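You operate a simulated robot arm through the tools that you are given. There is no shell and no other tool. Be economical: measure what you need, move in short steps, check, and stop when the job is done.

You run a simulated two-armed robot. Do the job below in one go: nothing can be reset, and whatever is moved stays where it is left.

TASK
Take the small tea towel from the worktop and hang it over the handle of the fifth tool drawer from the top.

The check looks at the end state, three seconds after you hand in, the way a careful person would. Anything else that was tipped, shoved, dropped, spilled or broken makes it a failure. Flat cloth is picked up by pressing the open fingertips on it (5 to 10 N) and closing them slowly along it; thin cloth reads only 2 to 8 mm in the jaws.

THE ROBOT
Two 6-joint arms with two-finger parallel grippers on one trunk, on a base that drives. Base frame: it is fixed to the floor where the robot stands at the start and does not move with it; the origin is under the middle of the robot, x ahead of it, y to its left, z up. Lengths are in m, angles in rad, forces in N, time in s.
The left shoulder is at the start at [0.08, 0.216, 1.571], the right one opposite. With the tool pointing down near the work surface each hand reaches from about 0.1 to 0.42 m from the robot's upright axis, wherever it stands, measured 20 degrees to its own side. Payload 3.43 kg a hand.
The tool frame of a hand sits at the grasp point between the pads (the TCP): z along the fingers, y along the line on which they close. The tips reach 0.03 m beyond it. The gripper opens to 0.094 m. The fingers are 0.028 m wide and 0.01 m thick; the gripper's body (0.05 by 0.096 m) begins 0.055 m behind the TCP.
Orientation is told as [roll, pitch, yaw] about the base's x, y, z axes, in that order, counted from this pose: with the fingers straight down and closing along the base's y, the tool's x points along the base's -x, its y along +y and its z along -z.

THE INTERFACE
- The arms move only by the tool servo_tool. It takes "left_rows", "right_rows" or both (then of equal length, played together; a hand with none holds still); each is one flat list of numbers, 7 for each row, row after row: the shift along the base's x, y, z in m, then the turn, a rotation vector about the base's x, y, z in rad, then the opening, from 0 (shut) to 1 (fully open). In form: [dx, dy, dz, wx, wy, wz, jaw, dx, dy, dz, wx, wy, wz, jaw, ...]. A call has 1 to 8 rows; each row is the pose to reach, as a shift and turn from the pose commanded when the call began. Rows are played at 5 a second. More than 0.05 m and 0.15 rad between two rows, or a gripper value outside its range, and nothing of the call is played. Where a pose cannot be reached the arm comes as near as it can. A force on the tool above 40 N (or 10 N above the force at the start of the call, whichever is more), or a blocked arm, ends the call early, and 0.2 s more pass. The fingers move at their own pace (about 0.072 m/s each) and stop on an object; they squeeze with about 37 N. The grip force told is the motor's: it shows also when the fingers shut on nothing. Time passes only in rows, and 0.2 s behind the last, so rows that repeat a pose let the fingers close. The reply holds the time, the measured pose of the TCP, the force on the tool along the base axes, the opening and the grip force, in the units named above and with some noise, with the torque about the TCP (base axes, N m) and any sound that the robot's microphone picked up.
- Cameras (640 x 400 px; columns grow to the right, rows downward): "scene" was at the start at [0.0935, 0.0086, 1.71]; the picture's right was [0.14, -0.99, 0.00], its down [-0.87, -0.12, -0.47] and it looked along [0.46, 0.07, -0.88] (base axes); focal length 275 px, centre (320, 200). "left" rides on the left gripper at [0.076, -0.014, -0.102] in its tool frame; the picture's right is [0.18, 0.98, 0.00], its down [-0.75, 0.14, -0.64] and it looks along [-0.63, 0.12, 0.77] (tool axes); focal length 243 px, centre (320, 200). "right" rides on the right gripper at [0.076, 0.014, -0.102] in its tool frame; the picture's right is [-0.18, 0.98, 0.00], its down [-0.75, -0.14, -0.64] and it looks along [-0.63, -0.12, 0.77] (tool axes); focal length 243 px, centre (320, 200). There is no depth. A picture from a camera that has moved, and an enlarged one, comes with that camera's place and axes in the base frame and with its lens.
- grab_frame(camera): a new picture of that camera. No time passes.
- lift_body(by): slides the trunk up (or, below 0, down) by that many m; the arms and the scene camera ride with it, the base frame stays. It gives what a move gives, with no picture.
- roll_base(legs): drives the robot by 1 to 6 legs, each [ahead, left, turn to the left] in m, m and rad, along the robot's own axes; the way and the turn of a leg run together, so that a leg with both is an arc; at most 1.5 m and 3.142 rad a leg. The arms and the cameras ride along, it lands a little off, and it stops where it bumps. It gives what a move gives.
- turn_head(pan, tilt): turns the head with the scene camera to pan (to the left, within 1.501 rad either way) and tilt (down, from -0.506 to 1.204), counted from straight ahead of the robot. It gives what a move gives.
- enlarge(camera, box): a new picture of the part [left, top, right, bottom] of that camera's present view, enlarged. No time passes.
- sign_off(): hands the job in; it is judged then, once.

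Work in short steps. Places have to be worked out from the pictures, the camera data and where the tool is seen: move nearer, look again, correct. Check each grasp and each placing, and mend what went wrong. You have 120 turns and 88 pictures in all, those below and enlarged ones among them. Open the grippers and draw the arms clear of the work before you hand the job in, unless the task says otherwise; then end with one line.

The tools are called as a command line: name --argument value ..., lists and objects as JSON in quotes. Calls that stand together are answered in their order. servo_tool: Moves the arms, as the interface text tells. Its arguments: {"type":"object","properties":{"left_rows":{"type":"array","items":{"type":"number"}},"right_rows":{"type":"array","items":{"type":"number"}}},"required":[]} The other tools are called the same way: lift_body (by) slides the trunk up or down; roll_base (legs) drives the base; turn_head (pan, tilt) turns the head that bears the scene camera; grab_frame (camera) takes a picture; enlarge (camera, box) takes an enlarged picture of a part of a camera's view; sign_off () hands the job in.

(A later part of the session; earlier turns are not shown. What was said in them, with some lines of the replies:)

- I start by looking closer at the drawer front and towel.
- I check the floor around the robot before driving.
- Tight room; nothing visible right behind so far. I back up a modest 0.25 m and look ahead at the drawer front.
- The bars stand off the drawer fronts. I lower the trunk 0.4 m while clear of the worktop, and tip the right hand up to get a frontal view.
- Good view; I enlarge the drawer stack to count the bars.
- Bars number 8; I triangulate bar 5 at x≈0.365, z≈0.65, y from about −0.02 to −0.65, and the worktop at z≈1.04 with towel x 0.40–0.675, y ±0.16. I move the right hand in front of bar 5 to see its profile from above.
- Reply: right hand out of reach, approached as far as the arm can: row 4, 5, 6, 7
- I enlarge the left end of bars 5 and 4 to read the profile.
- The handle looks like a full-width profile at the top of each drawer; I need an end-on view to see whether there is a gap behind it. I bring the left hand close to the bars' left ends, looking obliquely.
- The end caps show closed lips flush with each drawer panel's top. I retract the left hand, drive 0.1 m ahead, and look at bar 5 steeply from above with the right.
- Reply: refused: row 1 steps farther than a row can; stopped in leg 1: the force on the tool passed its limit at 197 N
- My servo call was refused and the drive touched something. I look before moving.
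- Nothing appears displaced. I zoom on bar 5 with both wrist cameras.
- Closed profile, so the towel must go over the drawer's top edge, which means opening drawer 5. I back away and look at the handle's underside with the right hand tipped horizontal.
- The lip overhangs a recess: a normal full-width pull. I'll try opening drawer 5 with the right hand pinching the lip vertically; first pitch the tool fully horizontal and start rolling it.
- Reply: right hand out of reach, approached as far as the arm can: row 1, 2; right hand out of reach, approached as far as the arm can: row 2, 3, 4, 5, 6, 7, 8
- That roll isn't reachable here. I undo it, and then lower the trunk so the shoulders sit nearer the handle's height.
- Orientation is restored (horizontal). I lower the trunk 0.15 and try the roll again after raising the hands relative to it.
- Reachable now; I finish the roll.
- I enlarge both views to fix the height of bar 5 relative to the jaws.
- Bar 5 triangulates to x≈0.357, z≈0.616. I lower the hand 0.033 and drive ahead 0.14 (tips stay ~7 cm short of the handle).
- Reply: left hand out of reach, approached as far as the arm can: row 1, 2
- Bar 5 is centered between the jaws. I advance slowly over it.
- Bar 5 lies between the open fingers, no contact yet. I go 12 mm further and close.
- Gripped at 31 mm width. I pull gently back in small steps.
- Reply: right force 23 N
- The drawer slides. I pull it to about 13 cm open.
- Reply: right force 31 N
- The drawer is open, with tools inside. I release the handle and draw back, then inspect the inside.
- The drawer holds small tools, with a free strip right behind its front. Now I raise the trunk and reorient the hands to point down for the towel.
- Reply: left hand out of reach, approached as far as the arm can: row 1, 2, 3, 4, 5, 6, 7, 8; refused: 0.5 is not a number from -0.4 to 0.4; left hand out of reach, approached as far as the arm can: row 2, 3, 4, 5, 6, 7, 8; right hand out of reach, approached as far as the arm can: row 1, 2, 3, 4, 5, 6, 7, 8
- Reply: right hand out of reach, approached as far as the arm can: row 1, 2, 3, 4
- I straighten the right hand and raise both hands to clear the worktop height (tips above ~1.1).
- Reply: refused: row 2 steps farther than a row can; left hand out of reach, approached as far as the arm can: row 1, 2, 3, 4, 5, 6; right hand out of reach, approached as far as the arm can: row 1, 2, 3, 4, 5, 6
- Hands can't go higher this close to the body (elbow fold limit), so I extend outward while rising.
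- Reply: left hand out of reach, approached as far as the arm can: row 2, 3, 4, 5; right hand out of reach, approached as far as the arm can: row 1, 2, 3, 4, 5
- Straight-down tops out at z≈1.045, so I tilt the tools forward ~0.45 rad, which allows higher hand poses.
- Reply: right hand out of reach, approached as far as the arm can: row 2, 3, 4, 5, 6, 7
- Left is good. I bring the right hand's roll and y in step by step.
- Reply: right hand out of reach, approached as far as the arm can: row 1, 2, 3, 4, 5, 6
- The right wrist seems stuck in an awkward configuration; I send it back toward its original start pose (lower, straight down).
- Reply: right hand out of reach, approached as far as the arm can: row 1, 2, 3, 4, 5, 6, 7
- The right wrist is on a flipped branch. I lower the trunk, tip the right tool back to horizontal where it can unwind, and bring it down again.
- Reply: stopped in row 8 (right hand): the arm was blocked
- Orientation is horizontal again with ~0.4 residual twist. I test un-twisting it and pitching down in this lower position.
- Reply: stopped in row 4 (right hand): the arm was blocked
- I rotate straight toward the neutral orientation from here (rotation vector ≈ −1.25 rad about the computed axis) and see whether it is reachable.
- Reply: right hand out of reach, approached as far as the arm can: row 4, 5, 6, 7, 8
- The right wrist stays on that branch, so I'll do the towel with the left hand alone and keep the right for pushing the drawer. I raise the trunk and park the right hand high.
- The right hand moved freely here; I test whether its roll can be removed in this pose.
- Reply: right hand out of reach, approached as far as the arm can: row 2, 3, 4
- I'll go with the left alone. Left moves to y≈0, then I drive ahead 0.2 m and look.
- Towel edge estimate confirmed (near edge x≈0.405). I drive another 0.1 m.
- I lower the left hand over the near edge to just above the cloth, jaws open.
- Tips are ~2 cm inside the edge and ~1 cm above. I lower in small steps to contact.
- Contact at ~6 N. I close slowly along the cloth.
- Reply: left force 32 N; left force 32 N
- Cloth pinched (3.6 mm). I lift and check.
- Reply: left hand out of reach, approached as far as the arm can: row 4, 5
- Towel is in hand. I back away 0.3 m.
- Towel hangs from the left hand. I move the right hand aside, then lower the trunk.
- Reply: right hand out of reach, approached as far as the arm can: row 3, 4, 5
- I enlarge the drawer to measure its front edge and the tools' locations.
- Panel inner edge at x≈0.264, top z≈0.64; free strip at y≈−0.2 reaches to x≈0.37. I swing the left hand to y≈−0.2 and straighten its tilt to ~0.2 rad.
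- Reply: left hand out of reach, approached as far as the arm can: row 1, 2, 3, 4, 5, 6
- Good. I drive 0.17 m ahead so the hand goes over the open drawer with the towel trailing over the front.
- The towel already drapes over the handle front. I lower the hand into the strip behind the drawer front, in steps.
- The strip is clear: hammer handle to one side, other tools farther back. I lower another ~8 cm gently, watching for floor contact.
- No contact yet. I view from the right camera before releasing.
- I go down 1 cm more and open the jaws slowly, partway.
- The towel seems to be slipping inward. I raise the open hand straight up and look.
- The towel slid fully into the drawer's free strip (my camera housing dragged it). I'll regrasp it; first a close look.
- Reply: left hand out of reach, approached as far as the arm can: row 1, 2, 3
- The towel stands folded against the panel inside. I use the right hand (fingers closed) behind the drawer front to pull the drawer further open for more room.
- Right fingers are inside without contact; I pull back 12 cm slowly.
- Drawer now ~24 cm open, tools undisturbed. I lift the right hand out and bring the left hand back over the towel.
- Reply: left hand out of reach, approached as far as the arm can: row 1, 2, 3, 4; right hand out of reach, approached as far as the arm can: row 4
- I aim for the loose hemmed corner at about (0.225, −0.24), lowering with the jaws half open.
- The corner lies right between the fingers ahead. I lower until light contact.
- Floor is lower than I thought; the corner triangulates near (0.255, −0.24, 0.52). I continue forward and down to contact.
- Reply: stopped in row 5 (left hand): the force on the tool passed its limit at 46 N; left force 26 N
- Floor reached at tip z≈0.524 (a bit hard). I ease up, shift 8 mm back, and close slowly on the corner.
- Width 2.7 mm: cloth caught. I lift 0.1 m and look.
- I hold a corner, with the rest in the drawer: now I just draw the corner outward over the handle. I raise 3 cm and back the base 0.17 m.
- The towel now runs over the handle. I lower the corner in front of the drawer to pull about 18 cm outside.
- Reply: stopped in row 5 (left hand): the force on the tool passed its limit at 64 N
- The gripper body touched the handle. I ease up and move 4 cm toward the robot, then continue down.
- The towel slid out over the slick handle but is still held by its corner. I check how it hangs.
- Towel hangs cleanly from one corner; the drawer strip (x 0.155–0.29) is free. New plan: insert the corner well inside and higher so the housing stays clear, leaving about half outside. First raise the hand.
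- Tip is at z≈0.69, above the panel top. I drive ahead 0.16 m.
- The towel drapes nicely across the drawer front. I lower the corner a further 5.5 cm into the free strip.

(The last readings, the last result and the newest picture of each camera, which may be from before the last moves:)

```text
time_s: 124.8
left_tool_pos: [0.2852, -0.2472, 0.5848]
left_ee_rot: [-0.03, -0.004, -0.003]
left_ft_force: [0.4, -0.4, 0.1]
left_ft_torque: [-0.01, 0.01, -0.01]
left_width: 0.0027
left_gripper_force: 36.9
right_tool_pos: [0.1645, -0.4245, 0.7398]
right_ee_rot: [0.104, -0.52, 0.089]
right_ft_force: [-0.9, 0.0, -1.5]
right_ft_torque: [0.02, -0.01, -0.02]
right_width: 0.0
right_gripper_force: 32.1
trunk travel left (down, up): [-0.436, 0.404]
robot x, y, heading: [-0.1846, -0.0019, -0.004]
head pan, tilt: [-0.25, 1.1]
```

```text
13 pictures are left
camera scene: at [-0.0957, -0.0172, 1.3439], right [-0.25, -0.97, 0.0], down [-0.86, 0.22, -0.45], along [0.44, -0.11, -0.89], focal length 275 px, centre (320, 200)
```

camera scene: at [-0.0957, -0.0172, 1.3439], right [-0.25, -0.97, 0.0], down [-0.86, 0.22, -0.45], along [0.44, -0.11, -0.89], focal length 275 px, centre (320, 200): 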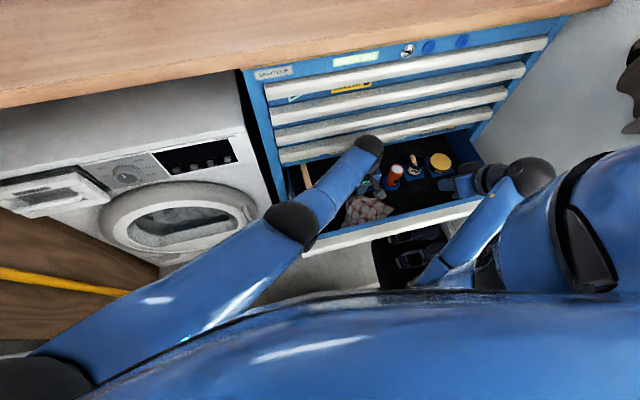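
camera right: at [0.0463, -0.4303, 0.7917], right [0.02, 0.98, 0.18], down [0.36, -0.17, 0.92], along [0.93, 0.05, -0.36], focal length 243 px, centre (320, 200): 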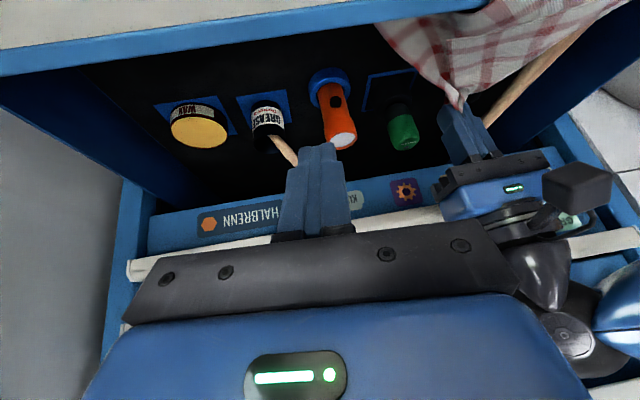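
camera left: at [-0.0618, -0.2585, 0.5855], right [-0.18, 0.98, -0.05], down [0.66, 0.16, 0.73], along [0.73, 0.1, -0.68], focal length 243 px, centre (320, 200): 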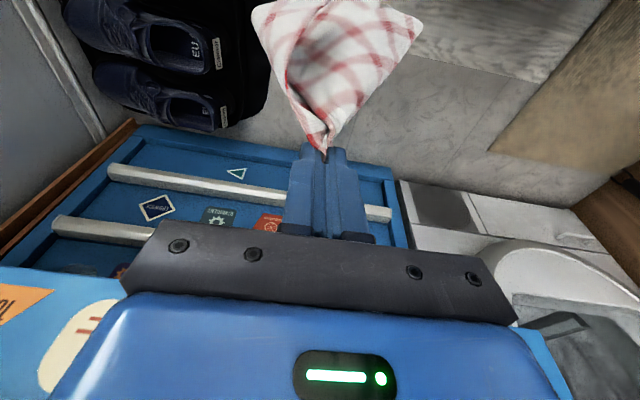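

enlarge --camera "scene" --box '[290, 150, 450, 250]'

```text
4.00 times, centred on (370, 200) of scene
camera zoom: at [-0.0957, -0.0172, 1.3439], right [-0.25, -0.97, 0.0], down [-0.86, 0.22, -0.45], along [0.44, -0.11, -0.89], focal length 1101 px, centre (120, 200)
```

zoom: 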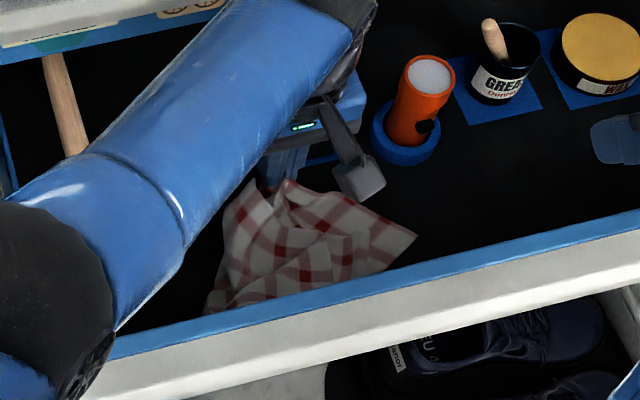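

It slid in again (slick top) but I still hold the corner. Better plan: hold the corner *outside* in front of the handle, push the drawer shut with the right hand while driving (both hands move with it) so the seam pins the towel. First raise the corner and back out.

servo_tool --left_rows '[0, 0, 0.04, 0, -0.04, 0, 0, -0.01, 0, 0.08, 0, -0.08, 0, 0, -0.03, 0, 0.11, 0, -0.12, 0, 0, -0.05, 0, 0.13, 0, -0.13, 0, 0, -0.055, 0, 0.137, 0, -0.13, 0, 0, -0.055, 0, 0.137, 0, -0.13, 0, 0]'

roll_base --legs '[[-0.18, 0, 0]]'

```text
time_s: 126.2
left_tool_pos: [0.2285, -0.2447, 0.7228]
left_ee_rot: [-0.024, -0.135, -0.004]
left_ft_force: [0.1, -0.6, 0.4]
left_ft_torque: [0.03, 0.03, -0.01]
left_width: 0.0026
left_gripper_force: 37.1
right_tool_pos: [0.1639, -0.4234, 0.7388]
right_ee_rot: [0.101, -0.521, 0.091]
right_ft_force: [0.7, 0.3, 0.2]
right_ft_torque: [-0.02, 0.02, -0.04]
right_width: 0.0
right_gripper_force: 33.3
trunk travel left (down, up): [-0.436, 0.404]
robot x, y, heading: [-0.1867, -0.0002, -0.003]
head pan, tilt: [-0.25, 1.1]
```

```text
time_s: 127.7
left_tool_pos: [0.0471, -0.2445, 0.7218]
left_ee_rot: [-0.029, -0.134, -0.001]
left_ft_force: [0.4, -0.3, -0.4]
left_ft_torque: [0.03, 0.0, 0.03]
left_width: 0.0028
left_gripper_force: 37.1
right_tool_pos: [-0.0185, -0.4235, 0.7394]
right_ee_rot: [0.104, -0.522, 0.092]
right_ft_force: [-0.6, 0.2, 0.1]
right_ft_torque: [0.01, 0.01, -0.01]
right_width: 0.0001
right_gripper_force: 32.8
trunk travel left (down, up): [-0.436, 0.404]
robot x, y, heading: [-0.3703, 0.0003, -0.0]
head pan, tilt: [-0.25, 1.1]
```

Corner is now in front of the handle. I lower both hands slowly: the left corner to tip z≈0.54, the right fingertips to handle height.

servo_tool --left_rows '[0, 0, -0.022, 0, 0, 0, 0, 0, 0, -0.044, 0, 0, 0, 0, 0, 0, -0.066, 0, 0, 0, 0, 0, 0, -0.088, 0, 0, 0, 0, 0, 0, -0.11, 0, 0, 0, 0, 0, 0, -0.13, 0, 0, 0, 0, 0, 0, -0.145, 0, 0, 0, 0, 0, 0, -0.155, 0, 0, 0, 0]' --right_rows '[0, 0, -0.015, 0, 0, 0, 0, 0, 0, -0.03, 0, 0, 0, 0, 0, 0, -0.045, 0, 0, 0, 0, 0, 0, -0.06, 0, 0, 0, 0, 0, 0, -0.075, 0, 0, 0, 0, 0, 0, -0.09, 0, 0, 0, 0, 0, 0, -0.105, 0, 0, 0, 0, 0, 0, -0.105, 0, 0, 0, 0]'

grab_frame --camera "right"

```text
time_s: 129.5
left_tool_pos: [0.0469, -0.2425, 0.5667]
left_ee_rot: [-0.028, -0.132, 0.0]
left_ft_force: [-0.2, 0.0, 0.2]
left_ft_torque: [0.02, -0.03, -0.03]
left_width: 0.0024
left_gripper_force: 36.9
right_tool_pos: [-0.0169, -0.4222, 0.634]
right_ee_rot: [0.101, -0.521, 0.093]
right_ft_force: [0.0, -0.7, 0.6]
right_ft_torque: [0.03, -0.01, 0.04]
right_width: 0.0
right_gripper_force: 33.0
trunk travel left (down, up): [-0.436, 0.404]
robot x, y, heading: [-0.3679, -0.0014, -0.006]
head pan, tilt: [-0.25, 1.1]
```

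```text
11 pictures are left
camera right: at [-0.1349, -0.4285, 0.6858], right [0.02, 0.98, 0.18], down [0.36, -0.17, 0.92], along [0.93, 0.05, -0.36], focal length 243 px, centre (320, 200)
```

right: 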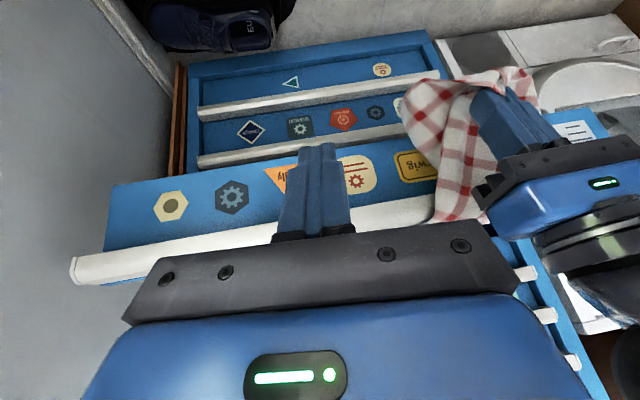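

Towel is draped over the handle with the corner hanging in front. I advance the right fingertips to the handle.

servo_tool --right_rows '[0.03, 0, 0, 0, 0, 0, 0, 0.06, 0, 0, 0, 0, 0, 0, 0.075, 0, 0, 0, 0, 0, 0, 0.085, 0, 0, 0, 0, 0, 0]'

enlarge --camera "right" --box '[160, 60, 560, 260]'

```text
time_s: 130.5
left_tool_pos: [0.0471, -0.2425, 0.5662]
left_ee_rot: [-0.028, -0.133, 0.0]
left_ft_force: [-0.1, -0.6, 0.6]
left_ft_torque: [0.02, 0.01, 0.0]
left_width: 0.0026
left_gripper_force: 37.2
right_tool_pos: [0.0668, -0.4226, 0.633]
right_ee_rot: [0.104, -0.52, 0.093]
right_ft_force: [-0.3, -0.4, 0.0]
right_ft_torque: [-0.01, -0.01, -0.01]
right_width: 0.0001
right_gripper_force: 32.7
trunk travel left (down, up): [-0.436, 0.404]
robot x, y, heading: [-0.3696, -0.0014, -0.007]
head pan, tilt: [-0.25, 1.1]
```

```text
1.60 times, centred on (360, 160) of right
camera zoom: at [-0.0502, -0.4286, 0.6862], right [0.02, 0.98, 0.18], down [0.36, -0.17, 0.92], along [0.93, 0.05, -0.36], focal length 388 px, centre (256, 264)
```

zoom: 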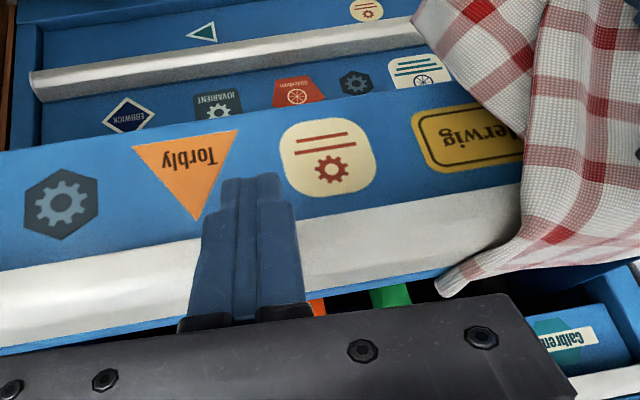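

Great drape. I drive ahead 0.13 m so the right hand pushes the drawer while the left corner moves along.

roll_base --legs '[[0.13, 0, 0]]'

grab_frame --camera "right"

```text
time_s: 131.8
left_tool_pos: [0.1743, -0.243, 0.567]
left_ee_rot: [-0.029, -0.131, -0.001]
left_ft_force: [-0.2, 0.5, -0.3]
left_ft_torque: [0.01, -0.01, -0.01]
left_width: 0.0027
left_gripper_force: 37.1
right_tool_pos: [0.1944, -0.4217, 0.6337]
right_ee_rot: [0.105, -0.52, 0.092]
right_ft_force: [0.4, 0.2, -0.4]
right_ft_torque: [-0.02, 0.01, 0.02]
right_width: 0.0001
right_gripper_force: 32.7
trunk travel left (down, up): [-0.436, 0.404]
robot x, y, heading: [-0.2419, -0.0012, -0.002]
head pan, tilt: [-0.25, 1.1]
```

```text
9 pictures are left
camera right: at [0.0773, -0.429, 0.6861], right [0.02, 0.98, 0.18], down [0.36, -0.17, 0.92], along [0.93, 0.05, -0.36], focal length 243 px, centre (320, 200)
```

right: 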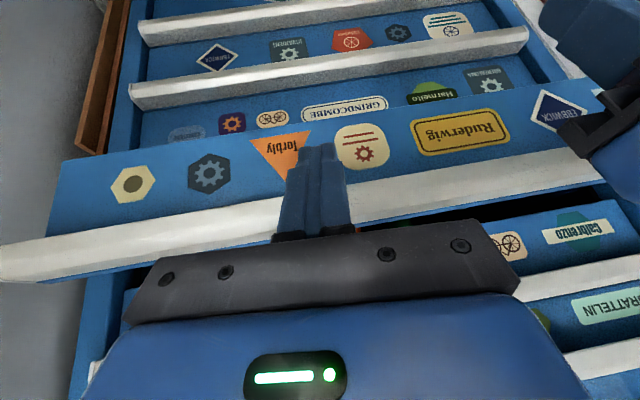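

The outside part got too heavy and slid out again; the top edge is slick. I'll repeat with most of the towel inside and only a short flap held outside while closing. First raise both hands clear.

servo_tool --left_rows '[-0.03, 0, 0.01, 0, 0, 0, 0, -0.035, 0, 0.05, 0, 0, 0, 0, -0.035, 0, 0.09, 0, -0.03, 0, 0, -0.03, 0, 0.13, 0, -0.05, 0, 0, -0.025, 0, 0.155, 0, -0.08, 0, 0, -0.025, 0, 0.165, 0, -0.1, 0, 0]' --right_rows '[-0.03, 0, 0, 0, 0, 0, 0, -0.03, 0, 0.03, 0, 0, 0, 0, -0.03, 0, 0.06, 0, 0, 0, 0, -0.03, 0, 0.09, 0, 0, 0, 0, -0.03, 0, 0.11, 0, 0, 0, 0, -0.03, 0, 0.11, 0, 0, 0, 0]'

grab_frame --camera "left"

```text
time_s: 133.2
left_tool_pos: [0.1504, -0.2431, 0.731]
left_ee_rot: [-0.027, -0.232, 0.0]
left_ft_force: [-0.2, -0.1, -0.6]
left_ft_torque: [0.01, -0.02, -0.02]
left_width: 0.0025
left_gripper_force: 37.0
right_tool_pos: [0.1662, -0.4233, 0.7441]
right_ee_rot: [0.103, -0.522, 0.092]
right_ft_force: [-0.5, 0.0, 0.5]
right_ft_torque: [0.03, 0.02, 0.0]
right_width: 0.0001
right_gripper_force: 33.1
trunk travel left (down, up): [-0.436, 0.404]
robot x, y, heading: [-0.2419, -0.0016, -0.002]
head pan, tilt: [-0.25, 1.1]
```

```text
8 pictures are left
camera left: at [0.0524, -0.2553, 0.8135], right [-0.17, 0.98, -0.07], down [0.59, 0.16, 0.79], along [0.79, 0.1, -0.6], focal length 243 px, centre (320, 200)
```

left: 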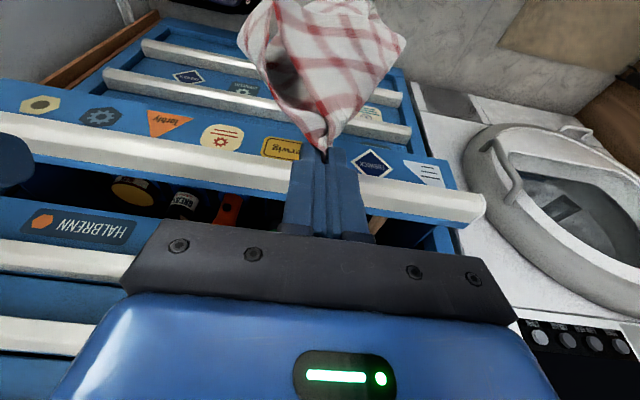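

Towel still hangs from the left corner. I drive ahead 0.13 m to bring the hand over the open strip.

roll_base --legs '[[0.13, 0, 0]]'

servo_tool --left_rows '[0.015, 0, -0.02, 0, 0, 0, 0, 0.03, 0, -0.04, 0, 0, 0, 0, 0.035, 0, -0.07, 0, 0, 0, 0, 0.035, 0, -0.1, 0, 0, 0, 0, 0.035, 0, -0.13, 0, 0, 0, 0, 0.035, 0, -0.15, 0, 0, 0, 0, 0.035, 0, -0.15, 0, 0, 0, 0]'

enlarge --camera "scene" --box '[280, 130, 480, 255]'

```text
time_s: 134.5
left_tool_pos: [0.2807, -0.2442, 0.732]
left_ee_rot: [-0.027, -0.233, -0.001]
left_ft_force: [-0.3, 0.1, -0.5]
left_ft_torque: [0.02, 0.01, 0.02]
left_width: 0.0026
left_gripper_force: 37.0
right_tool_pos: [0.2963, -0.4239, 0.7428]
right_ee_rot: [0.103, -0.52, 0.091]
right_ft_force: [0.4, 0.0, -0.4]
right_ft_torque: [-0.01, -0.01, 0.01]
right_width: 0.0
right_gripper_force: 32.6
trunk travel left (down, up): [-0.436, 0.404]
robot x, y, heading: [-0.1135, -0.0006, -0.006]
head pan, tilt: [-0.25, 1.1]
```

```text
time_s: 136.1
left_tool_pos: [0.3143, -0.2437, 0.5803]
left_ee_rot: [-0.028, -0.232, -0.004]
left_ft_force: [1.1, -0.7, 1.1]
left_ft_torque: [0.01, -0.01, 0.0]
left_width: 0.0026
left_gripper_force: 36.8
right_tool_pos: [0.2949, -0.4237, 0.7435]
right_ee_rot: [0.103, -0.521, 0.09]
right_ft_force: [0.0, 0.3, 0.2]
right_ft_torque: [0.02, 0.0, 0.03]
right_width: 0.0001
right_gripper_force: 33.1
trunk travel left (down, up): [-0.436, 0.404]
robot x, y, heading: [-0.1146, -0.0035, -0.004]
head pan, tilt: [-0.25, 1.1]
```

```text
3.20 times, centred on (380, 192) of scene
camera zoom: at [-0.0199, -0.0176, 1.3439], right [-0.25, -0.97, 0.0], down [-0.86, 0.22, -0.45], along [0.44, -0.11, -0.89], focal length 881 px, centre (128, 224)
```

zoom: 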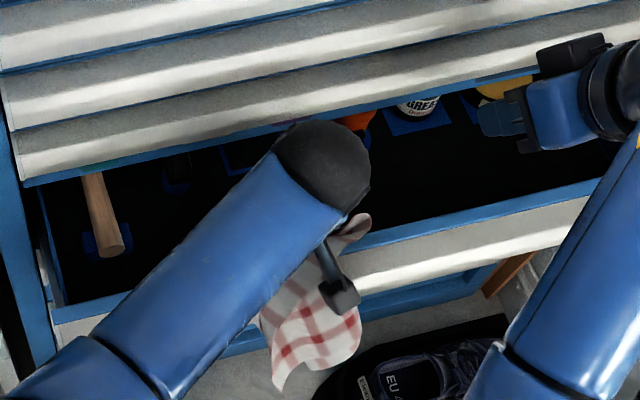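

The towel now hangs over the handle from the inside, but outside-heavy. I pull the drawer wider using the left fingers against the panel (base back 0.135 m), so I can draw the bulk inside as before.

roll_base --legs '[[-0.135, 0, 0]]'

servo_tool --left_rows '[0.02, 0, 0.02, 0, 0.03, 0, 0, 0.04, 0, 0.03, 0, 0.06, 0, 0, 0.06, 0, 0.03, 0, 0.09, 0, 0, 0.08, 0, 0.02, 0, 0.12, 0, 0, 0.1, 0, 0.0, 0, 0.15, 0, 0, 0.1, 0, -0.01, 0, 0.18, 0, 0, 0.1, 0, -0.01, 0, 0.2, 0, 0]'

enlarge --camera "scene" --box '[280, 130, 480, 255]'

```text
time_s: 137.4
left_tool_pos: [0.179, -0.2439, 0.5808]
left_ee_rot: [-0.027, -0.232, -0.002]
left_ft_force: [0.4, 0.2, 0.4]
left_ft_torque: [0.01, 0.02, 0.03]
left_width: 0.0026
left_gripper_force: 37.1
right_tool_pos: [0.1591, -0.4233, 0.7424]
right_ee_rot: [0.104, -0.521, 0.093]
right_ft_force: [0.5, 0.3, 0.4]
right_ft_torque: [0.01, 0.02, -0.02]
right_width: 0.0
right_gripper_force: 32.7
trunk travel left (down, up): [-0.436, 0.404]
robot x, y, heading: [-0.2471, 0.0004, -0.003]
head pan, tilt: [-0.25, 1.1]
```

```text
time_s: 139.0
left_tool_pos: [0.2621, -0.2248, 0.5847]
left_ee_rot: [-0.028, -0.033, -0.003]
left_ft_force: [-0.1, -0.1, 0.1]
left_ft_torque: [0.0, -0.02, 0.02]
left_width: 0.0026
left_gripper_force: 36.7
left hand out of reach, approached as far as the arm can: row 5, 6, 7
right_tool_pos: [0.1595, -0.4228, 0.7423]
right_ee_rot: [0.102, -0.521, 0.09]
right_ft_force: [-0.7, 0.1, 0.3]
right_ft_torque: [-0.01, -0.03, 0.01]
right_width: 0.0
right_gripper_force: 33.4
trunk travel left (down, up): [-0.436, 0.404]
robot x, y, heading: [-0.2471, 0.0016, -0.009]
head pan, tilt: [-0.25, 1.1]
```

```text
3.20 times, centred on (380, 192) of scene
camera zoom: at [-0.156, -0.0168, 1.3439], right [-0.25, -0.97, 0.0], down [-0.86, 0.22, -0.45], along [0.44, -0.11, -0.89], focal length 881 px, centre (128, 224)
```

zoom: 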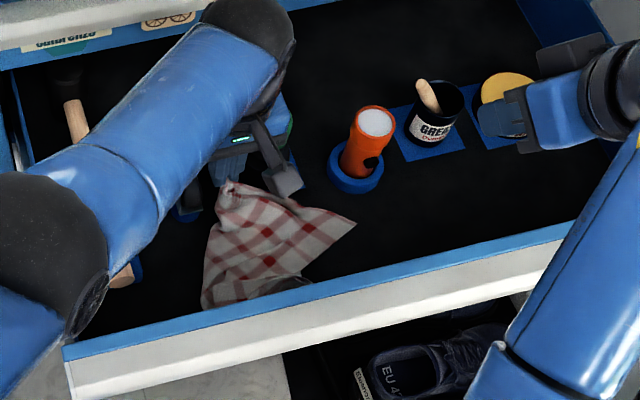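

The bulk is inside, corner still held. I raise the corner, then back out to bring just the corner over the handle.

servo_tool --left_rows '[0, 0, 0.04, 0, -0.05, 0, 0, -0.02, -0.005, 0.08, 0, -0.1, 0, 0, -0.04, -0.01, 0.11, 0, -0.15, 0, 0, -0.06, -0.015, 0.13, 0, -0.2, 0, 0, -0.08, -0.02, 0.135, 0, -0.25, 0, 0, -0.08, -0.02, 0.135, 0, -0.3, 0, 0]'

roll_base --legs '[[-0.125, 0, 0]]'

```text
time_s: 140.4
left_tool_pos: [0.1814, -0.2444, 0.7189]
left_ee_rot: [-0.028, -0.335, -0.001]
left_ft_force: [0.3, 0.2, 0.4]
left_ft_torque: [-0.05, 0.0, -0.05]
left_width: 0.0026
left_gripper_force: 36.8
right_tool_pos: [0.1589, -0.4235, 0.7426]
right_ee_rot: [0.104, -0.521, 0.093]
right_ft_force: [-0.5, 0.4, 0.1]
right_ft_torque: [-0.02, 0.0, 0.02]
right_width: 0.0
right_gripper_force: 33.4
trunk travel left (down, up): [-0.436, 0.404]
robot x, y, heading: [-0.2466, 0.0018, -0.005]
head pan, tilt: [-0.25, 1.1]
```

```text
time_s: 141.7
left_tool_pos: [0.0545, -0.2441, 0.718]
left_ee_rot: [-0.027, -0.332, -0.003]
left_ft_force: [1.1, 0.2, 0.3]
left_ft_torque: [0.0, -0.01, 0.03]
left_width: 0.0027
left_gripper_force: 37.2
right_tool_pos: [0.0318, -0.4227, 0.7432]
right_ee_rot: [0.104, -0.522, 0.09]
right_ft_force: [0.0, 0.3, 1.0]
right_ft_torque: [0.02, -0.01, -0.02]
right_width: 0.0002
right_gripper_force: 32.7
trunk travel left (down, up): [-0.436, 0.404]
robot x, y, heading: [-0.3742, 0.0006, -0.006]
head pan, tilt: [-0.25, 1.1]
```

Now I lower the left corner slightly (tip ≈0.645) and the right to handle height, then forward to the handle.

servo_tool --left_rows '[0, 0, -0.01, 0, 0, 0, 0, 0, 0, -0.02, 0, 0, 0, 0, 0, 0, -0.03, 0, 0, 0, 0, 0, 0, -0.04, 0, 0, 0, 0, 0, 0, -0.045, 0, 0, 0, 0, 0, 0, -0.045, 0, 0, 0, 0, 0, 0, -0.045, 0, 0, 0, 0, 0, 0, -0.045, 0, 0, 0, 0]' --right_rows '[-0.01, 0, -0.025, 0, 0, 0, 0, -0.015, 0, -0.05, 0, 0, 0, 0, -0.015, 0, -0.08, 0, 0, 0, 0, -0.01, 0, -0.11, 0, 0, 0, 0, 0.01, 0, -0.11, 0, 0, 0, 0, 0.025, 0, -0.11, 0, 0, 0, 0, 0.04, 0, -0.11, 0, 0, 0, 0, 0.05, 0, -0.11, 0, 0, 0, 0]'

grab_frame --camera "right"

```text
time_s: 143.4
left_tool_pos: [0.0543, -0.2439, 0.6739]
left_ee_rot: [-0.026, -0.333, -0.003]
left_ft_force: [-0.1, 0.3, -0.5]
left_ft_torque: [0.02, -0.04, -0.01]
left_width: 0.0026
left_gripper_force: 37.0
right_tool_pos: [0.0825, -0.422, 0.633]
right_ee_rot: [0.101, -0.52, 0.091]
right_ft_force: [-0.4, 0.5, -0.4]
right_ft_torque: [0.05, -0.03, -0.02]
right_width: 0.0
right_gripper_force: 32.5
trunk travel left (down, up): [-0.436, 0.404]
robot x, y, heading: [-0.3727, 0.004, -0.003]
head pan, tilt: [-0.25, 1.1]
```

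```text
5 pictures are left
camera right: at [-0.0349, -0.429, 0.6861], right [0.02, 0.98, 0.18], down [0.36, -0.17, 0.92], along [0.93, 0.04, -0.36], focal length 243 px, centre (320, 200)
```

right: 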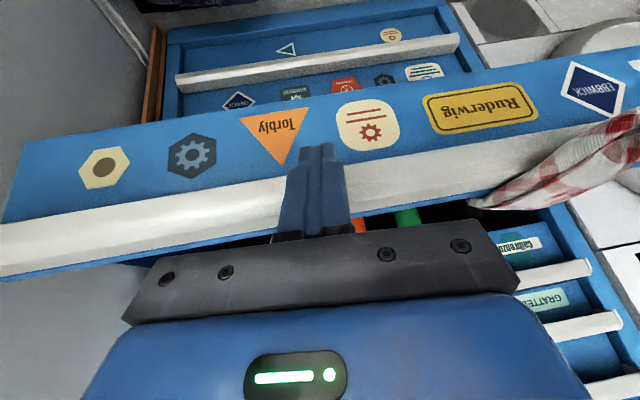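

The corner lies over the handle, held by the left hand, the bulk inside. I drive ahead 0.2 m to push the drawer.

roll_base --legs '[[0.2, 0, 0]]'

grab_frame --camera "right"

```text
time_s: 145.1
left_tool_pos: [0.2519, -0.2478, 0.6728]
left_ee_rot: [-0.028, -0.334, -0.005]
left_ft_force: [-0.1, -0.2, 1.0]
left_ft_torque: [0.0, 0.02, 0.02]
left_width: 0.0024
left_gripper_force: 36.9
right_tool_pos: [0.2809, -0.4242, 0.6333]
right_ee_rot: [0.104, -0.521, 0.087]
right_ft_force: [0.1, 0.5, -0.3]
right_ft_torque: [0.0, 0.0, -0.01]
right_width: 0.0001
right_gripper_force: 32.9
trunk travel left (down, up): [-0.436, 0.404]
robot x, y, heading: [-0.1763, 0.0005, -0.005]
head pan, tilt: [-0.25, 1.1]
```

```text
4 pictures are left
camera right: at [0.1631, -0.4314, 0.6861], right [0.02, 0.98, 0.18], down [0.36, -0.18, 0.92], along [0.93, 0.04, -0.36], focal length 243 px, centre (320, 200)
```

right: 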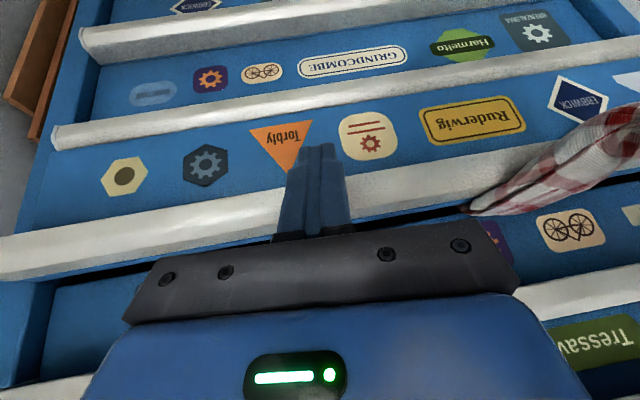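

Towel stays in place. I drive the last ~5 cm to close.

roll_base --legs '[[0.055, 0, 0]]'

```text
time_s: 146.1
left_tool_pos: [0.3047, -0.2478, 0.6734]
left_ee_rot: [-0.028, -0.33, -0.006]
left_ft_force: [0.0, 0.2, -0.2]
left_ft_torque: [0.01, -0.01, -0.02]
left_width: 0.003
left_gripper_force: 36.9
right_tool_pos: [0.3278, -0.4258, 0.6344]
right_ee_rot: [0.104, -0.51, 0.089]
right_ft_force: [0.1, 0.6, 0.4]
right_ft_torque: [-0.03, -0.01, -0.01]
right_width: 0.0001
right_gripper_force: 33.2
trunk travel left (down, up): [-0.436, 0.404]
robot x, y, heading: [-0.12, -0.0032, -0.013]
head pan, tilt: [-0.25, 1.1]
stopped in leg 1: the force on the tool passed its limit at 100 N (the readings are from after the stop); the commanded pose is now the measured one
```

Drawer is shut (contact spike). Now I gently draw a little more towel out, watching the force.

servo_tool --left_rows '[-0.01, 0, -0.015, 0, 0, 0, 0, -0.018, 0, -0.03, 0, 0, 0, 0, -0.02, 0, -0.045, 0, 0, 0, 0, -0.02, 0, -0.06, 0, 0, 0, 0, -0.02, 0, -0.06, 0, 0, 0, 0]'

grab_frame --camera "right"

```text
time_s: 147.3
left_tool_pos: [0.2858, -0.2476, 0.6154]
left_ee_rot: [-0.029, -0.336, -0.003]
left_ft_force: [4.9, -0.2, 6.9]
left_ft_torque: [-0.04, -0.3, 0.0]
left_width: 0.0025
left_gripper_force: 36.8
right_tool_pos: [0.3293, -0.4261, 0.635]
right_ee_rot: [0.105, -0.512, 0.087]
right_ft_force: [-0.1, 0.4, 0.4]
right_ft_torque: [0.0, -0.01, 0.01]
right_width: 0.0
right_gripper_force: 32.9
trunk travel left (down, up): [-0.436, 0.404]
robot x, y, heading: [-0.1266, -0.0022, -0.009]
head pan, tilt: [-0.25, 1.1]
```

```text
3 pictures are left
camera right: at [0.2112, -0.4327, 0.6883], right [0.02, 0.98, 0.18], down [0.37, -0.18, 0.91], along [0.93, 0.04, -0.37], focal length 243 px, centre (320, 200)
```

right: 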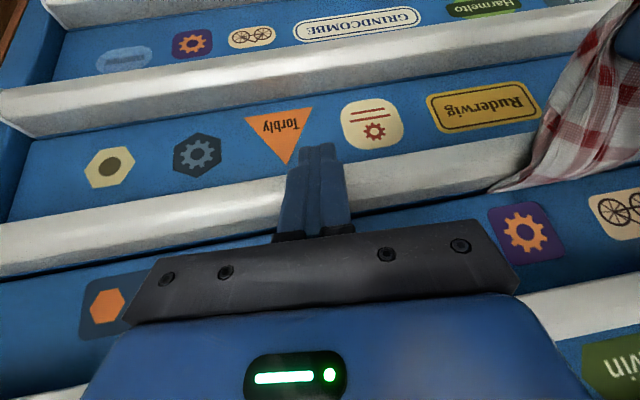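

Towel is pinned firmly (≈8 N tension). I draw out a further 4 cm for a clearer hang.

servo_tool --left_rows '[0, 0, -0.01, 0, 0, 0, 0, 0, 0, -0.02, 0, 0, 0, 0, 0, 0, -0.03, 0, 0, 0, 0, 0, 0, -0.04, 0, 0, 0, 0, 0, 0, -0.05, 0, 0, 0, 0, 0, 0, -0.05, 0, 0, 0, 0]'

```text
time_s: 148.7
left_tool_pos: [0.2837, -0.2453, 0.5593]
left_ee_rot: [-0.024, -0.33, -0.006]
left_ft_force: [0.4, 0.4, -0.7]
left_ft_torque: [-0.01, -0.04, -0.02]
left_width: 0.0027
left_gripper_force: 37.1
right_tool_pos: [0.3279, -0.4272, 0.6332]
right_ee_rot: [0.104, -0.511, 0.087]
right_ft_force: [0.0, 0.2, 1.1]
right_ft_torque: [0.0, -0.03, 0.02]
right_width: 0.0002
right_gripper_force: 32.7
trunk travel left (down, up): [-0.436, 0.404]
robot x, y, heading: [-0.1213, -0.0051, -0.009]
head pan, tilt: [-0.25, 1.1]
```

Tension vanished; I check whether it is still tucked in.

grab_frame --camera "right"

```text
2 pictures are left
camera right: at [0.2109, -0.4328, 0.6868], right [0.02, 0.98, 0.18], down [0.37, -0.18, 0.91], along [0.93, 0.04, -0.37], focal length 243 px, centre (320, 200)
```

right: 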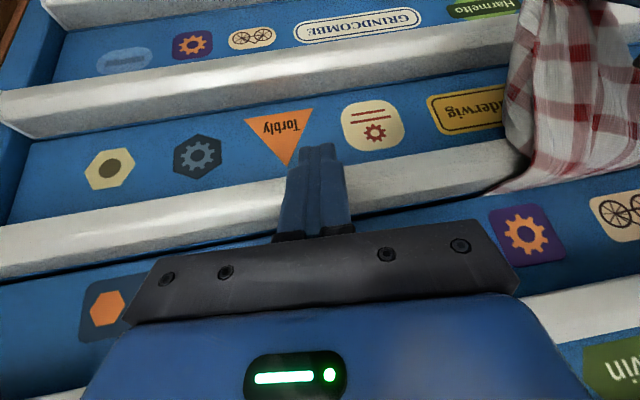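

Still tucked, now hanging well over the handle. I release slowly and draw the left hand straight back.

servo_tool --left_rows '[0, 0, 0, 0, 0, 0, 0.2, 0, 0, 0, 0, 0, 0, 0.5, 0, 0, 0, 0, 0, 0, 0.8, -0.01, 0, 0, 0, 0, 0, 0.8, -0.03, 0, -0.005, 0, 0, 0, 0.8, -0.06, 0, -0.01, 0, 0, 0, 0.8, -0.1, 0, -0.01, 0, 0, 0, 0.8, -0.13, 0, -0.01, 0, 0, 0, 0.8]'

grab_frame --camera "right"

```text
time_s: 150.3
left_tool_pos: [0.2736, -0.2156, 0.5684]
left_ee_rot: [-0.061, -0.343, 0.186]
left_ft_force: [-0.4, 0.1, -0.2]
left_ft_torque: [0.01, 0.01, 0.01]
left_width: 0.0751
left_gripper_force: 0.0
right_tool_pos: [0.3296, -0.4266, 0.6321]
right_ee_rot: [0.105, -0.511, 0.085]
right_ft_force: [0.6, -0.7, -0.6]
right_ft_torque: [-0.03, 0.02, -0.02]
right_width: 0.0
right_gripper_force: 33.5
trunk travel left (down, up): [-0.436, 0.404]
robot x, y, heading: [-0.1263, -0.0029, -0.01]
head pan, tilt: [-0.25, 1.1]
stopped in row 8 (left hand): the arm was blocked; the commanded pose is now the measured one
```

```text
1 pictures are left
camera right: at [0.211, -0.4325, 0.6865], right [0.03, 0.98, 0.18], down [0.37, -0.18, 0.91], along [0.93, 0.04, -0.37], focal length 243 px, centre (320, 200)
```

right: 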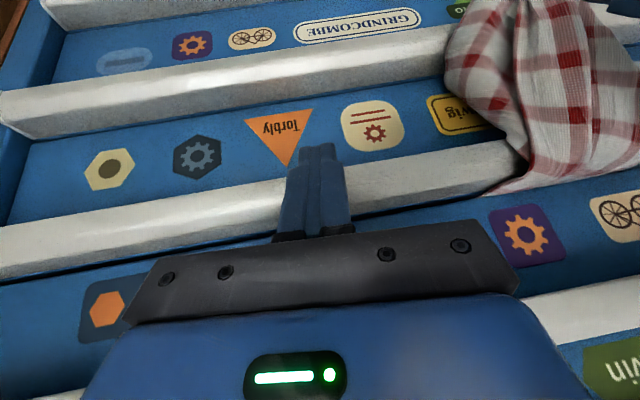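

The towel holds on its own. I retreat both hands by backing the base.

roll_base --legs '[[-0.24, 0, 0]]'

grab_frame --camera "right"

```text
time_s: 152.1
left_tool_pos: [0.0317, -0.2132, 0.5695]
left_ee_rot: [-0.058, -0.344, 0.183]
left_ft_force: [0.7, 0.0, 0.6]
left_ft_torque: [-0.01, 0.01, 0.0]
left_width: 0.075
left_gripper_force: 0.0
right_tool_pos: [0.0856, -0.4243, 0.6351]
right_ee_rot: [0.105, -0.511, 0.087]
right_ft_force: [-0.3, -0.4, -0.5]
right_ft_torque: [0.0, -0.04, -0.04]
right_width: 0.0001
right_gripper_force: 32.7
trunk travel left (down, up): [-0.436, 0.404]
robot x, y, heading: [-0.3627, 0.0029, -0.015]
head pan, tilt: [-0.25, 1.1]
```

```text
0 pictures are left
camera right: at [-0.0316, -0.4307, 0.688], right [0.03, 0.98, 0.18], down [0.37, -0.18, 0.91], along [0.93, 0.04, -0.37], focal length 243 px, centre (320, 200)
```

right: 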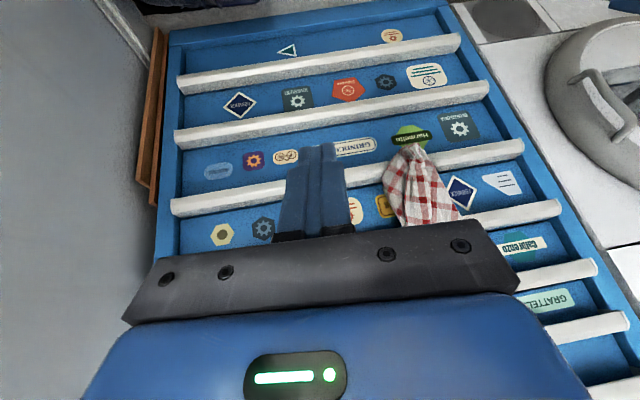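

The towel hangs over the fifth handle (just above the Ruderwig row), with the drawer closed and the hands clear. I open the right gripper fully and let it settle.

servo_tool --right_rows '[-0.01, 0, 0, 0, 0, 0, 0.5, -0.02, 0, 0, 0, 0, 0, 1, -0.02, 0, 0, 0, 0, 0, 1]' --left_rows '[0, 0, 0, 0, 0, 0, 1, 0, 0, 0, 0, 0, 0, 1, 0, 0, 0, 0, 0, 0, 1]'

sign_off

```text
time_s: 152.9
left_tool_pos: [0.0318, -0.2114, 0.5695]
left_ee_rot: [-0.058, -0.344, 0.184]
left_ft_force: [0.6, 0.7, -0.8]
left_ft_torque: [-0.02, 0.0, 0.0]
left_width: 0.0939
left_gripper_force: 0.0
right_tool_pos: [0.0638, -0.4252, 0.6341]
right_ee_rot: [0.105, -0.513, 0.086]
right_ft_force: [-0.2, -0.5, 0.5]
right_ft_torque: [-0.01, 0.01, 0.02]
right_width: 0.094
right_gripper_force: 0.0
trunk travel left (down, up): [-0.436, 0.404]
robot x, y, heading: [-0.3683, 0.0055, -0.01]
head pan, tilt: [-0.25, 1.1]
```

```text
The job is handed in.
```

The tea towel hangs over the handle of the fifth drawer. It is held there because its other end is tucked into the top of the drawer, which I opened and then shut on it; the handle has no gap behind it and its top is too slick for the towel to stay up alone.
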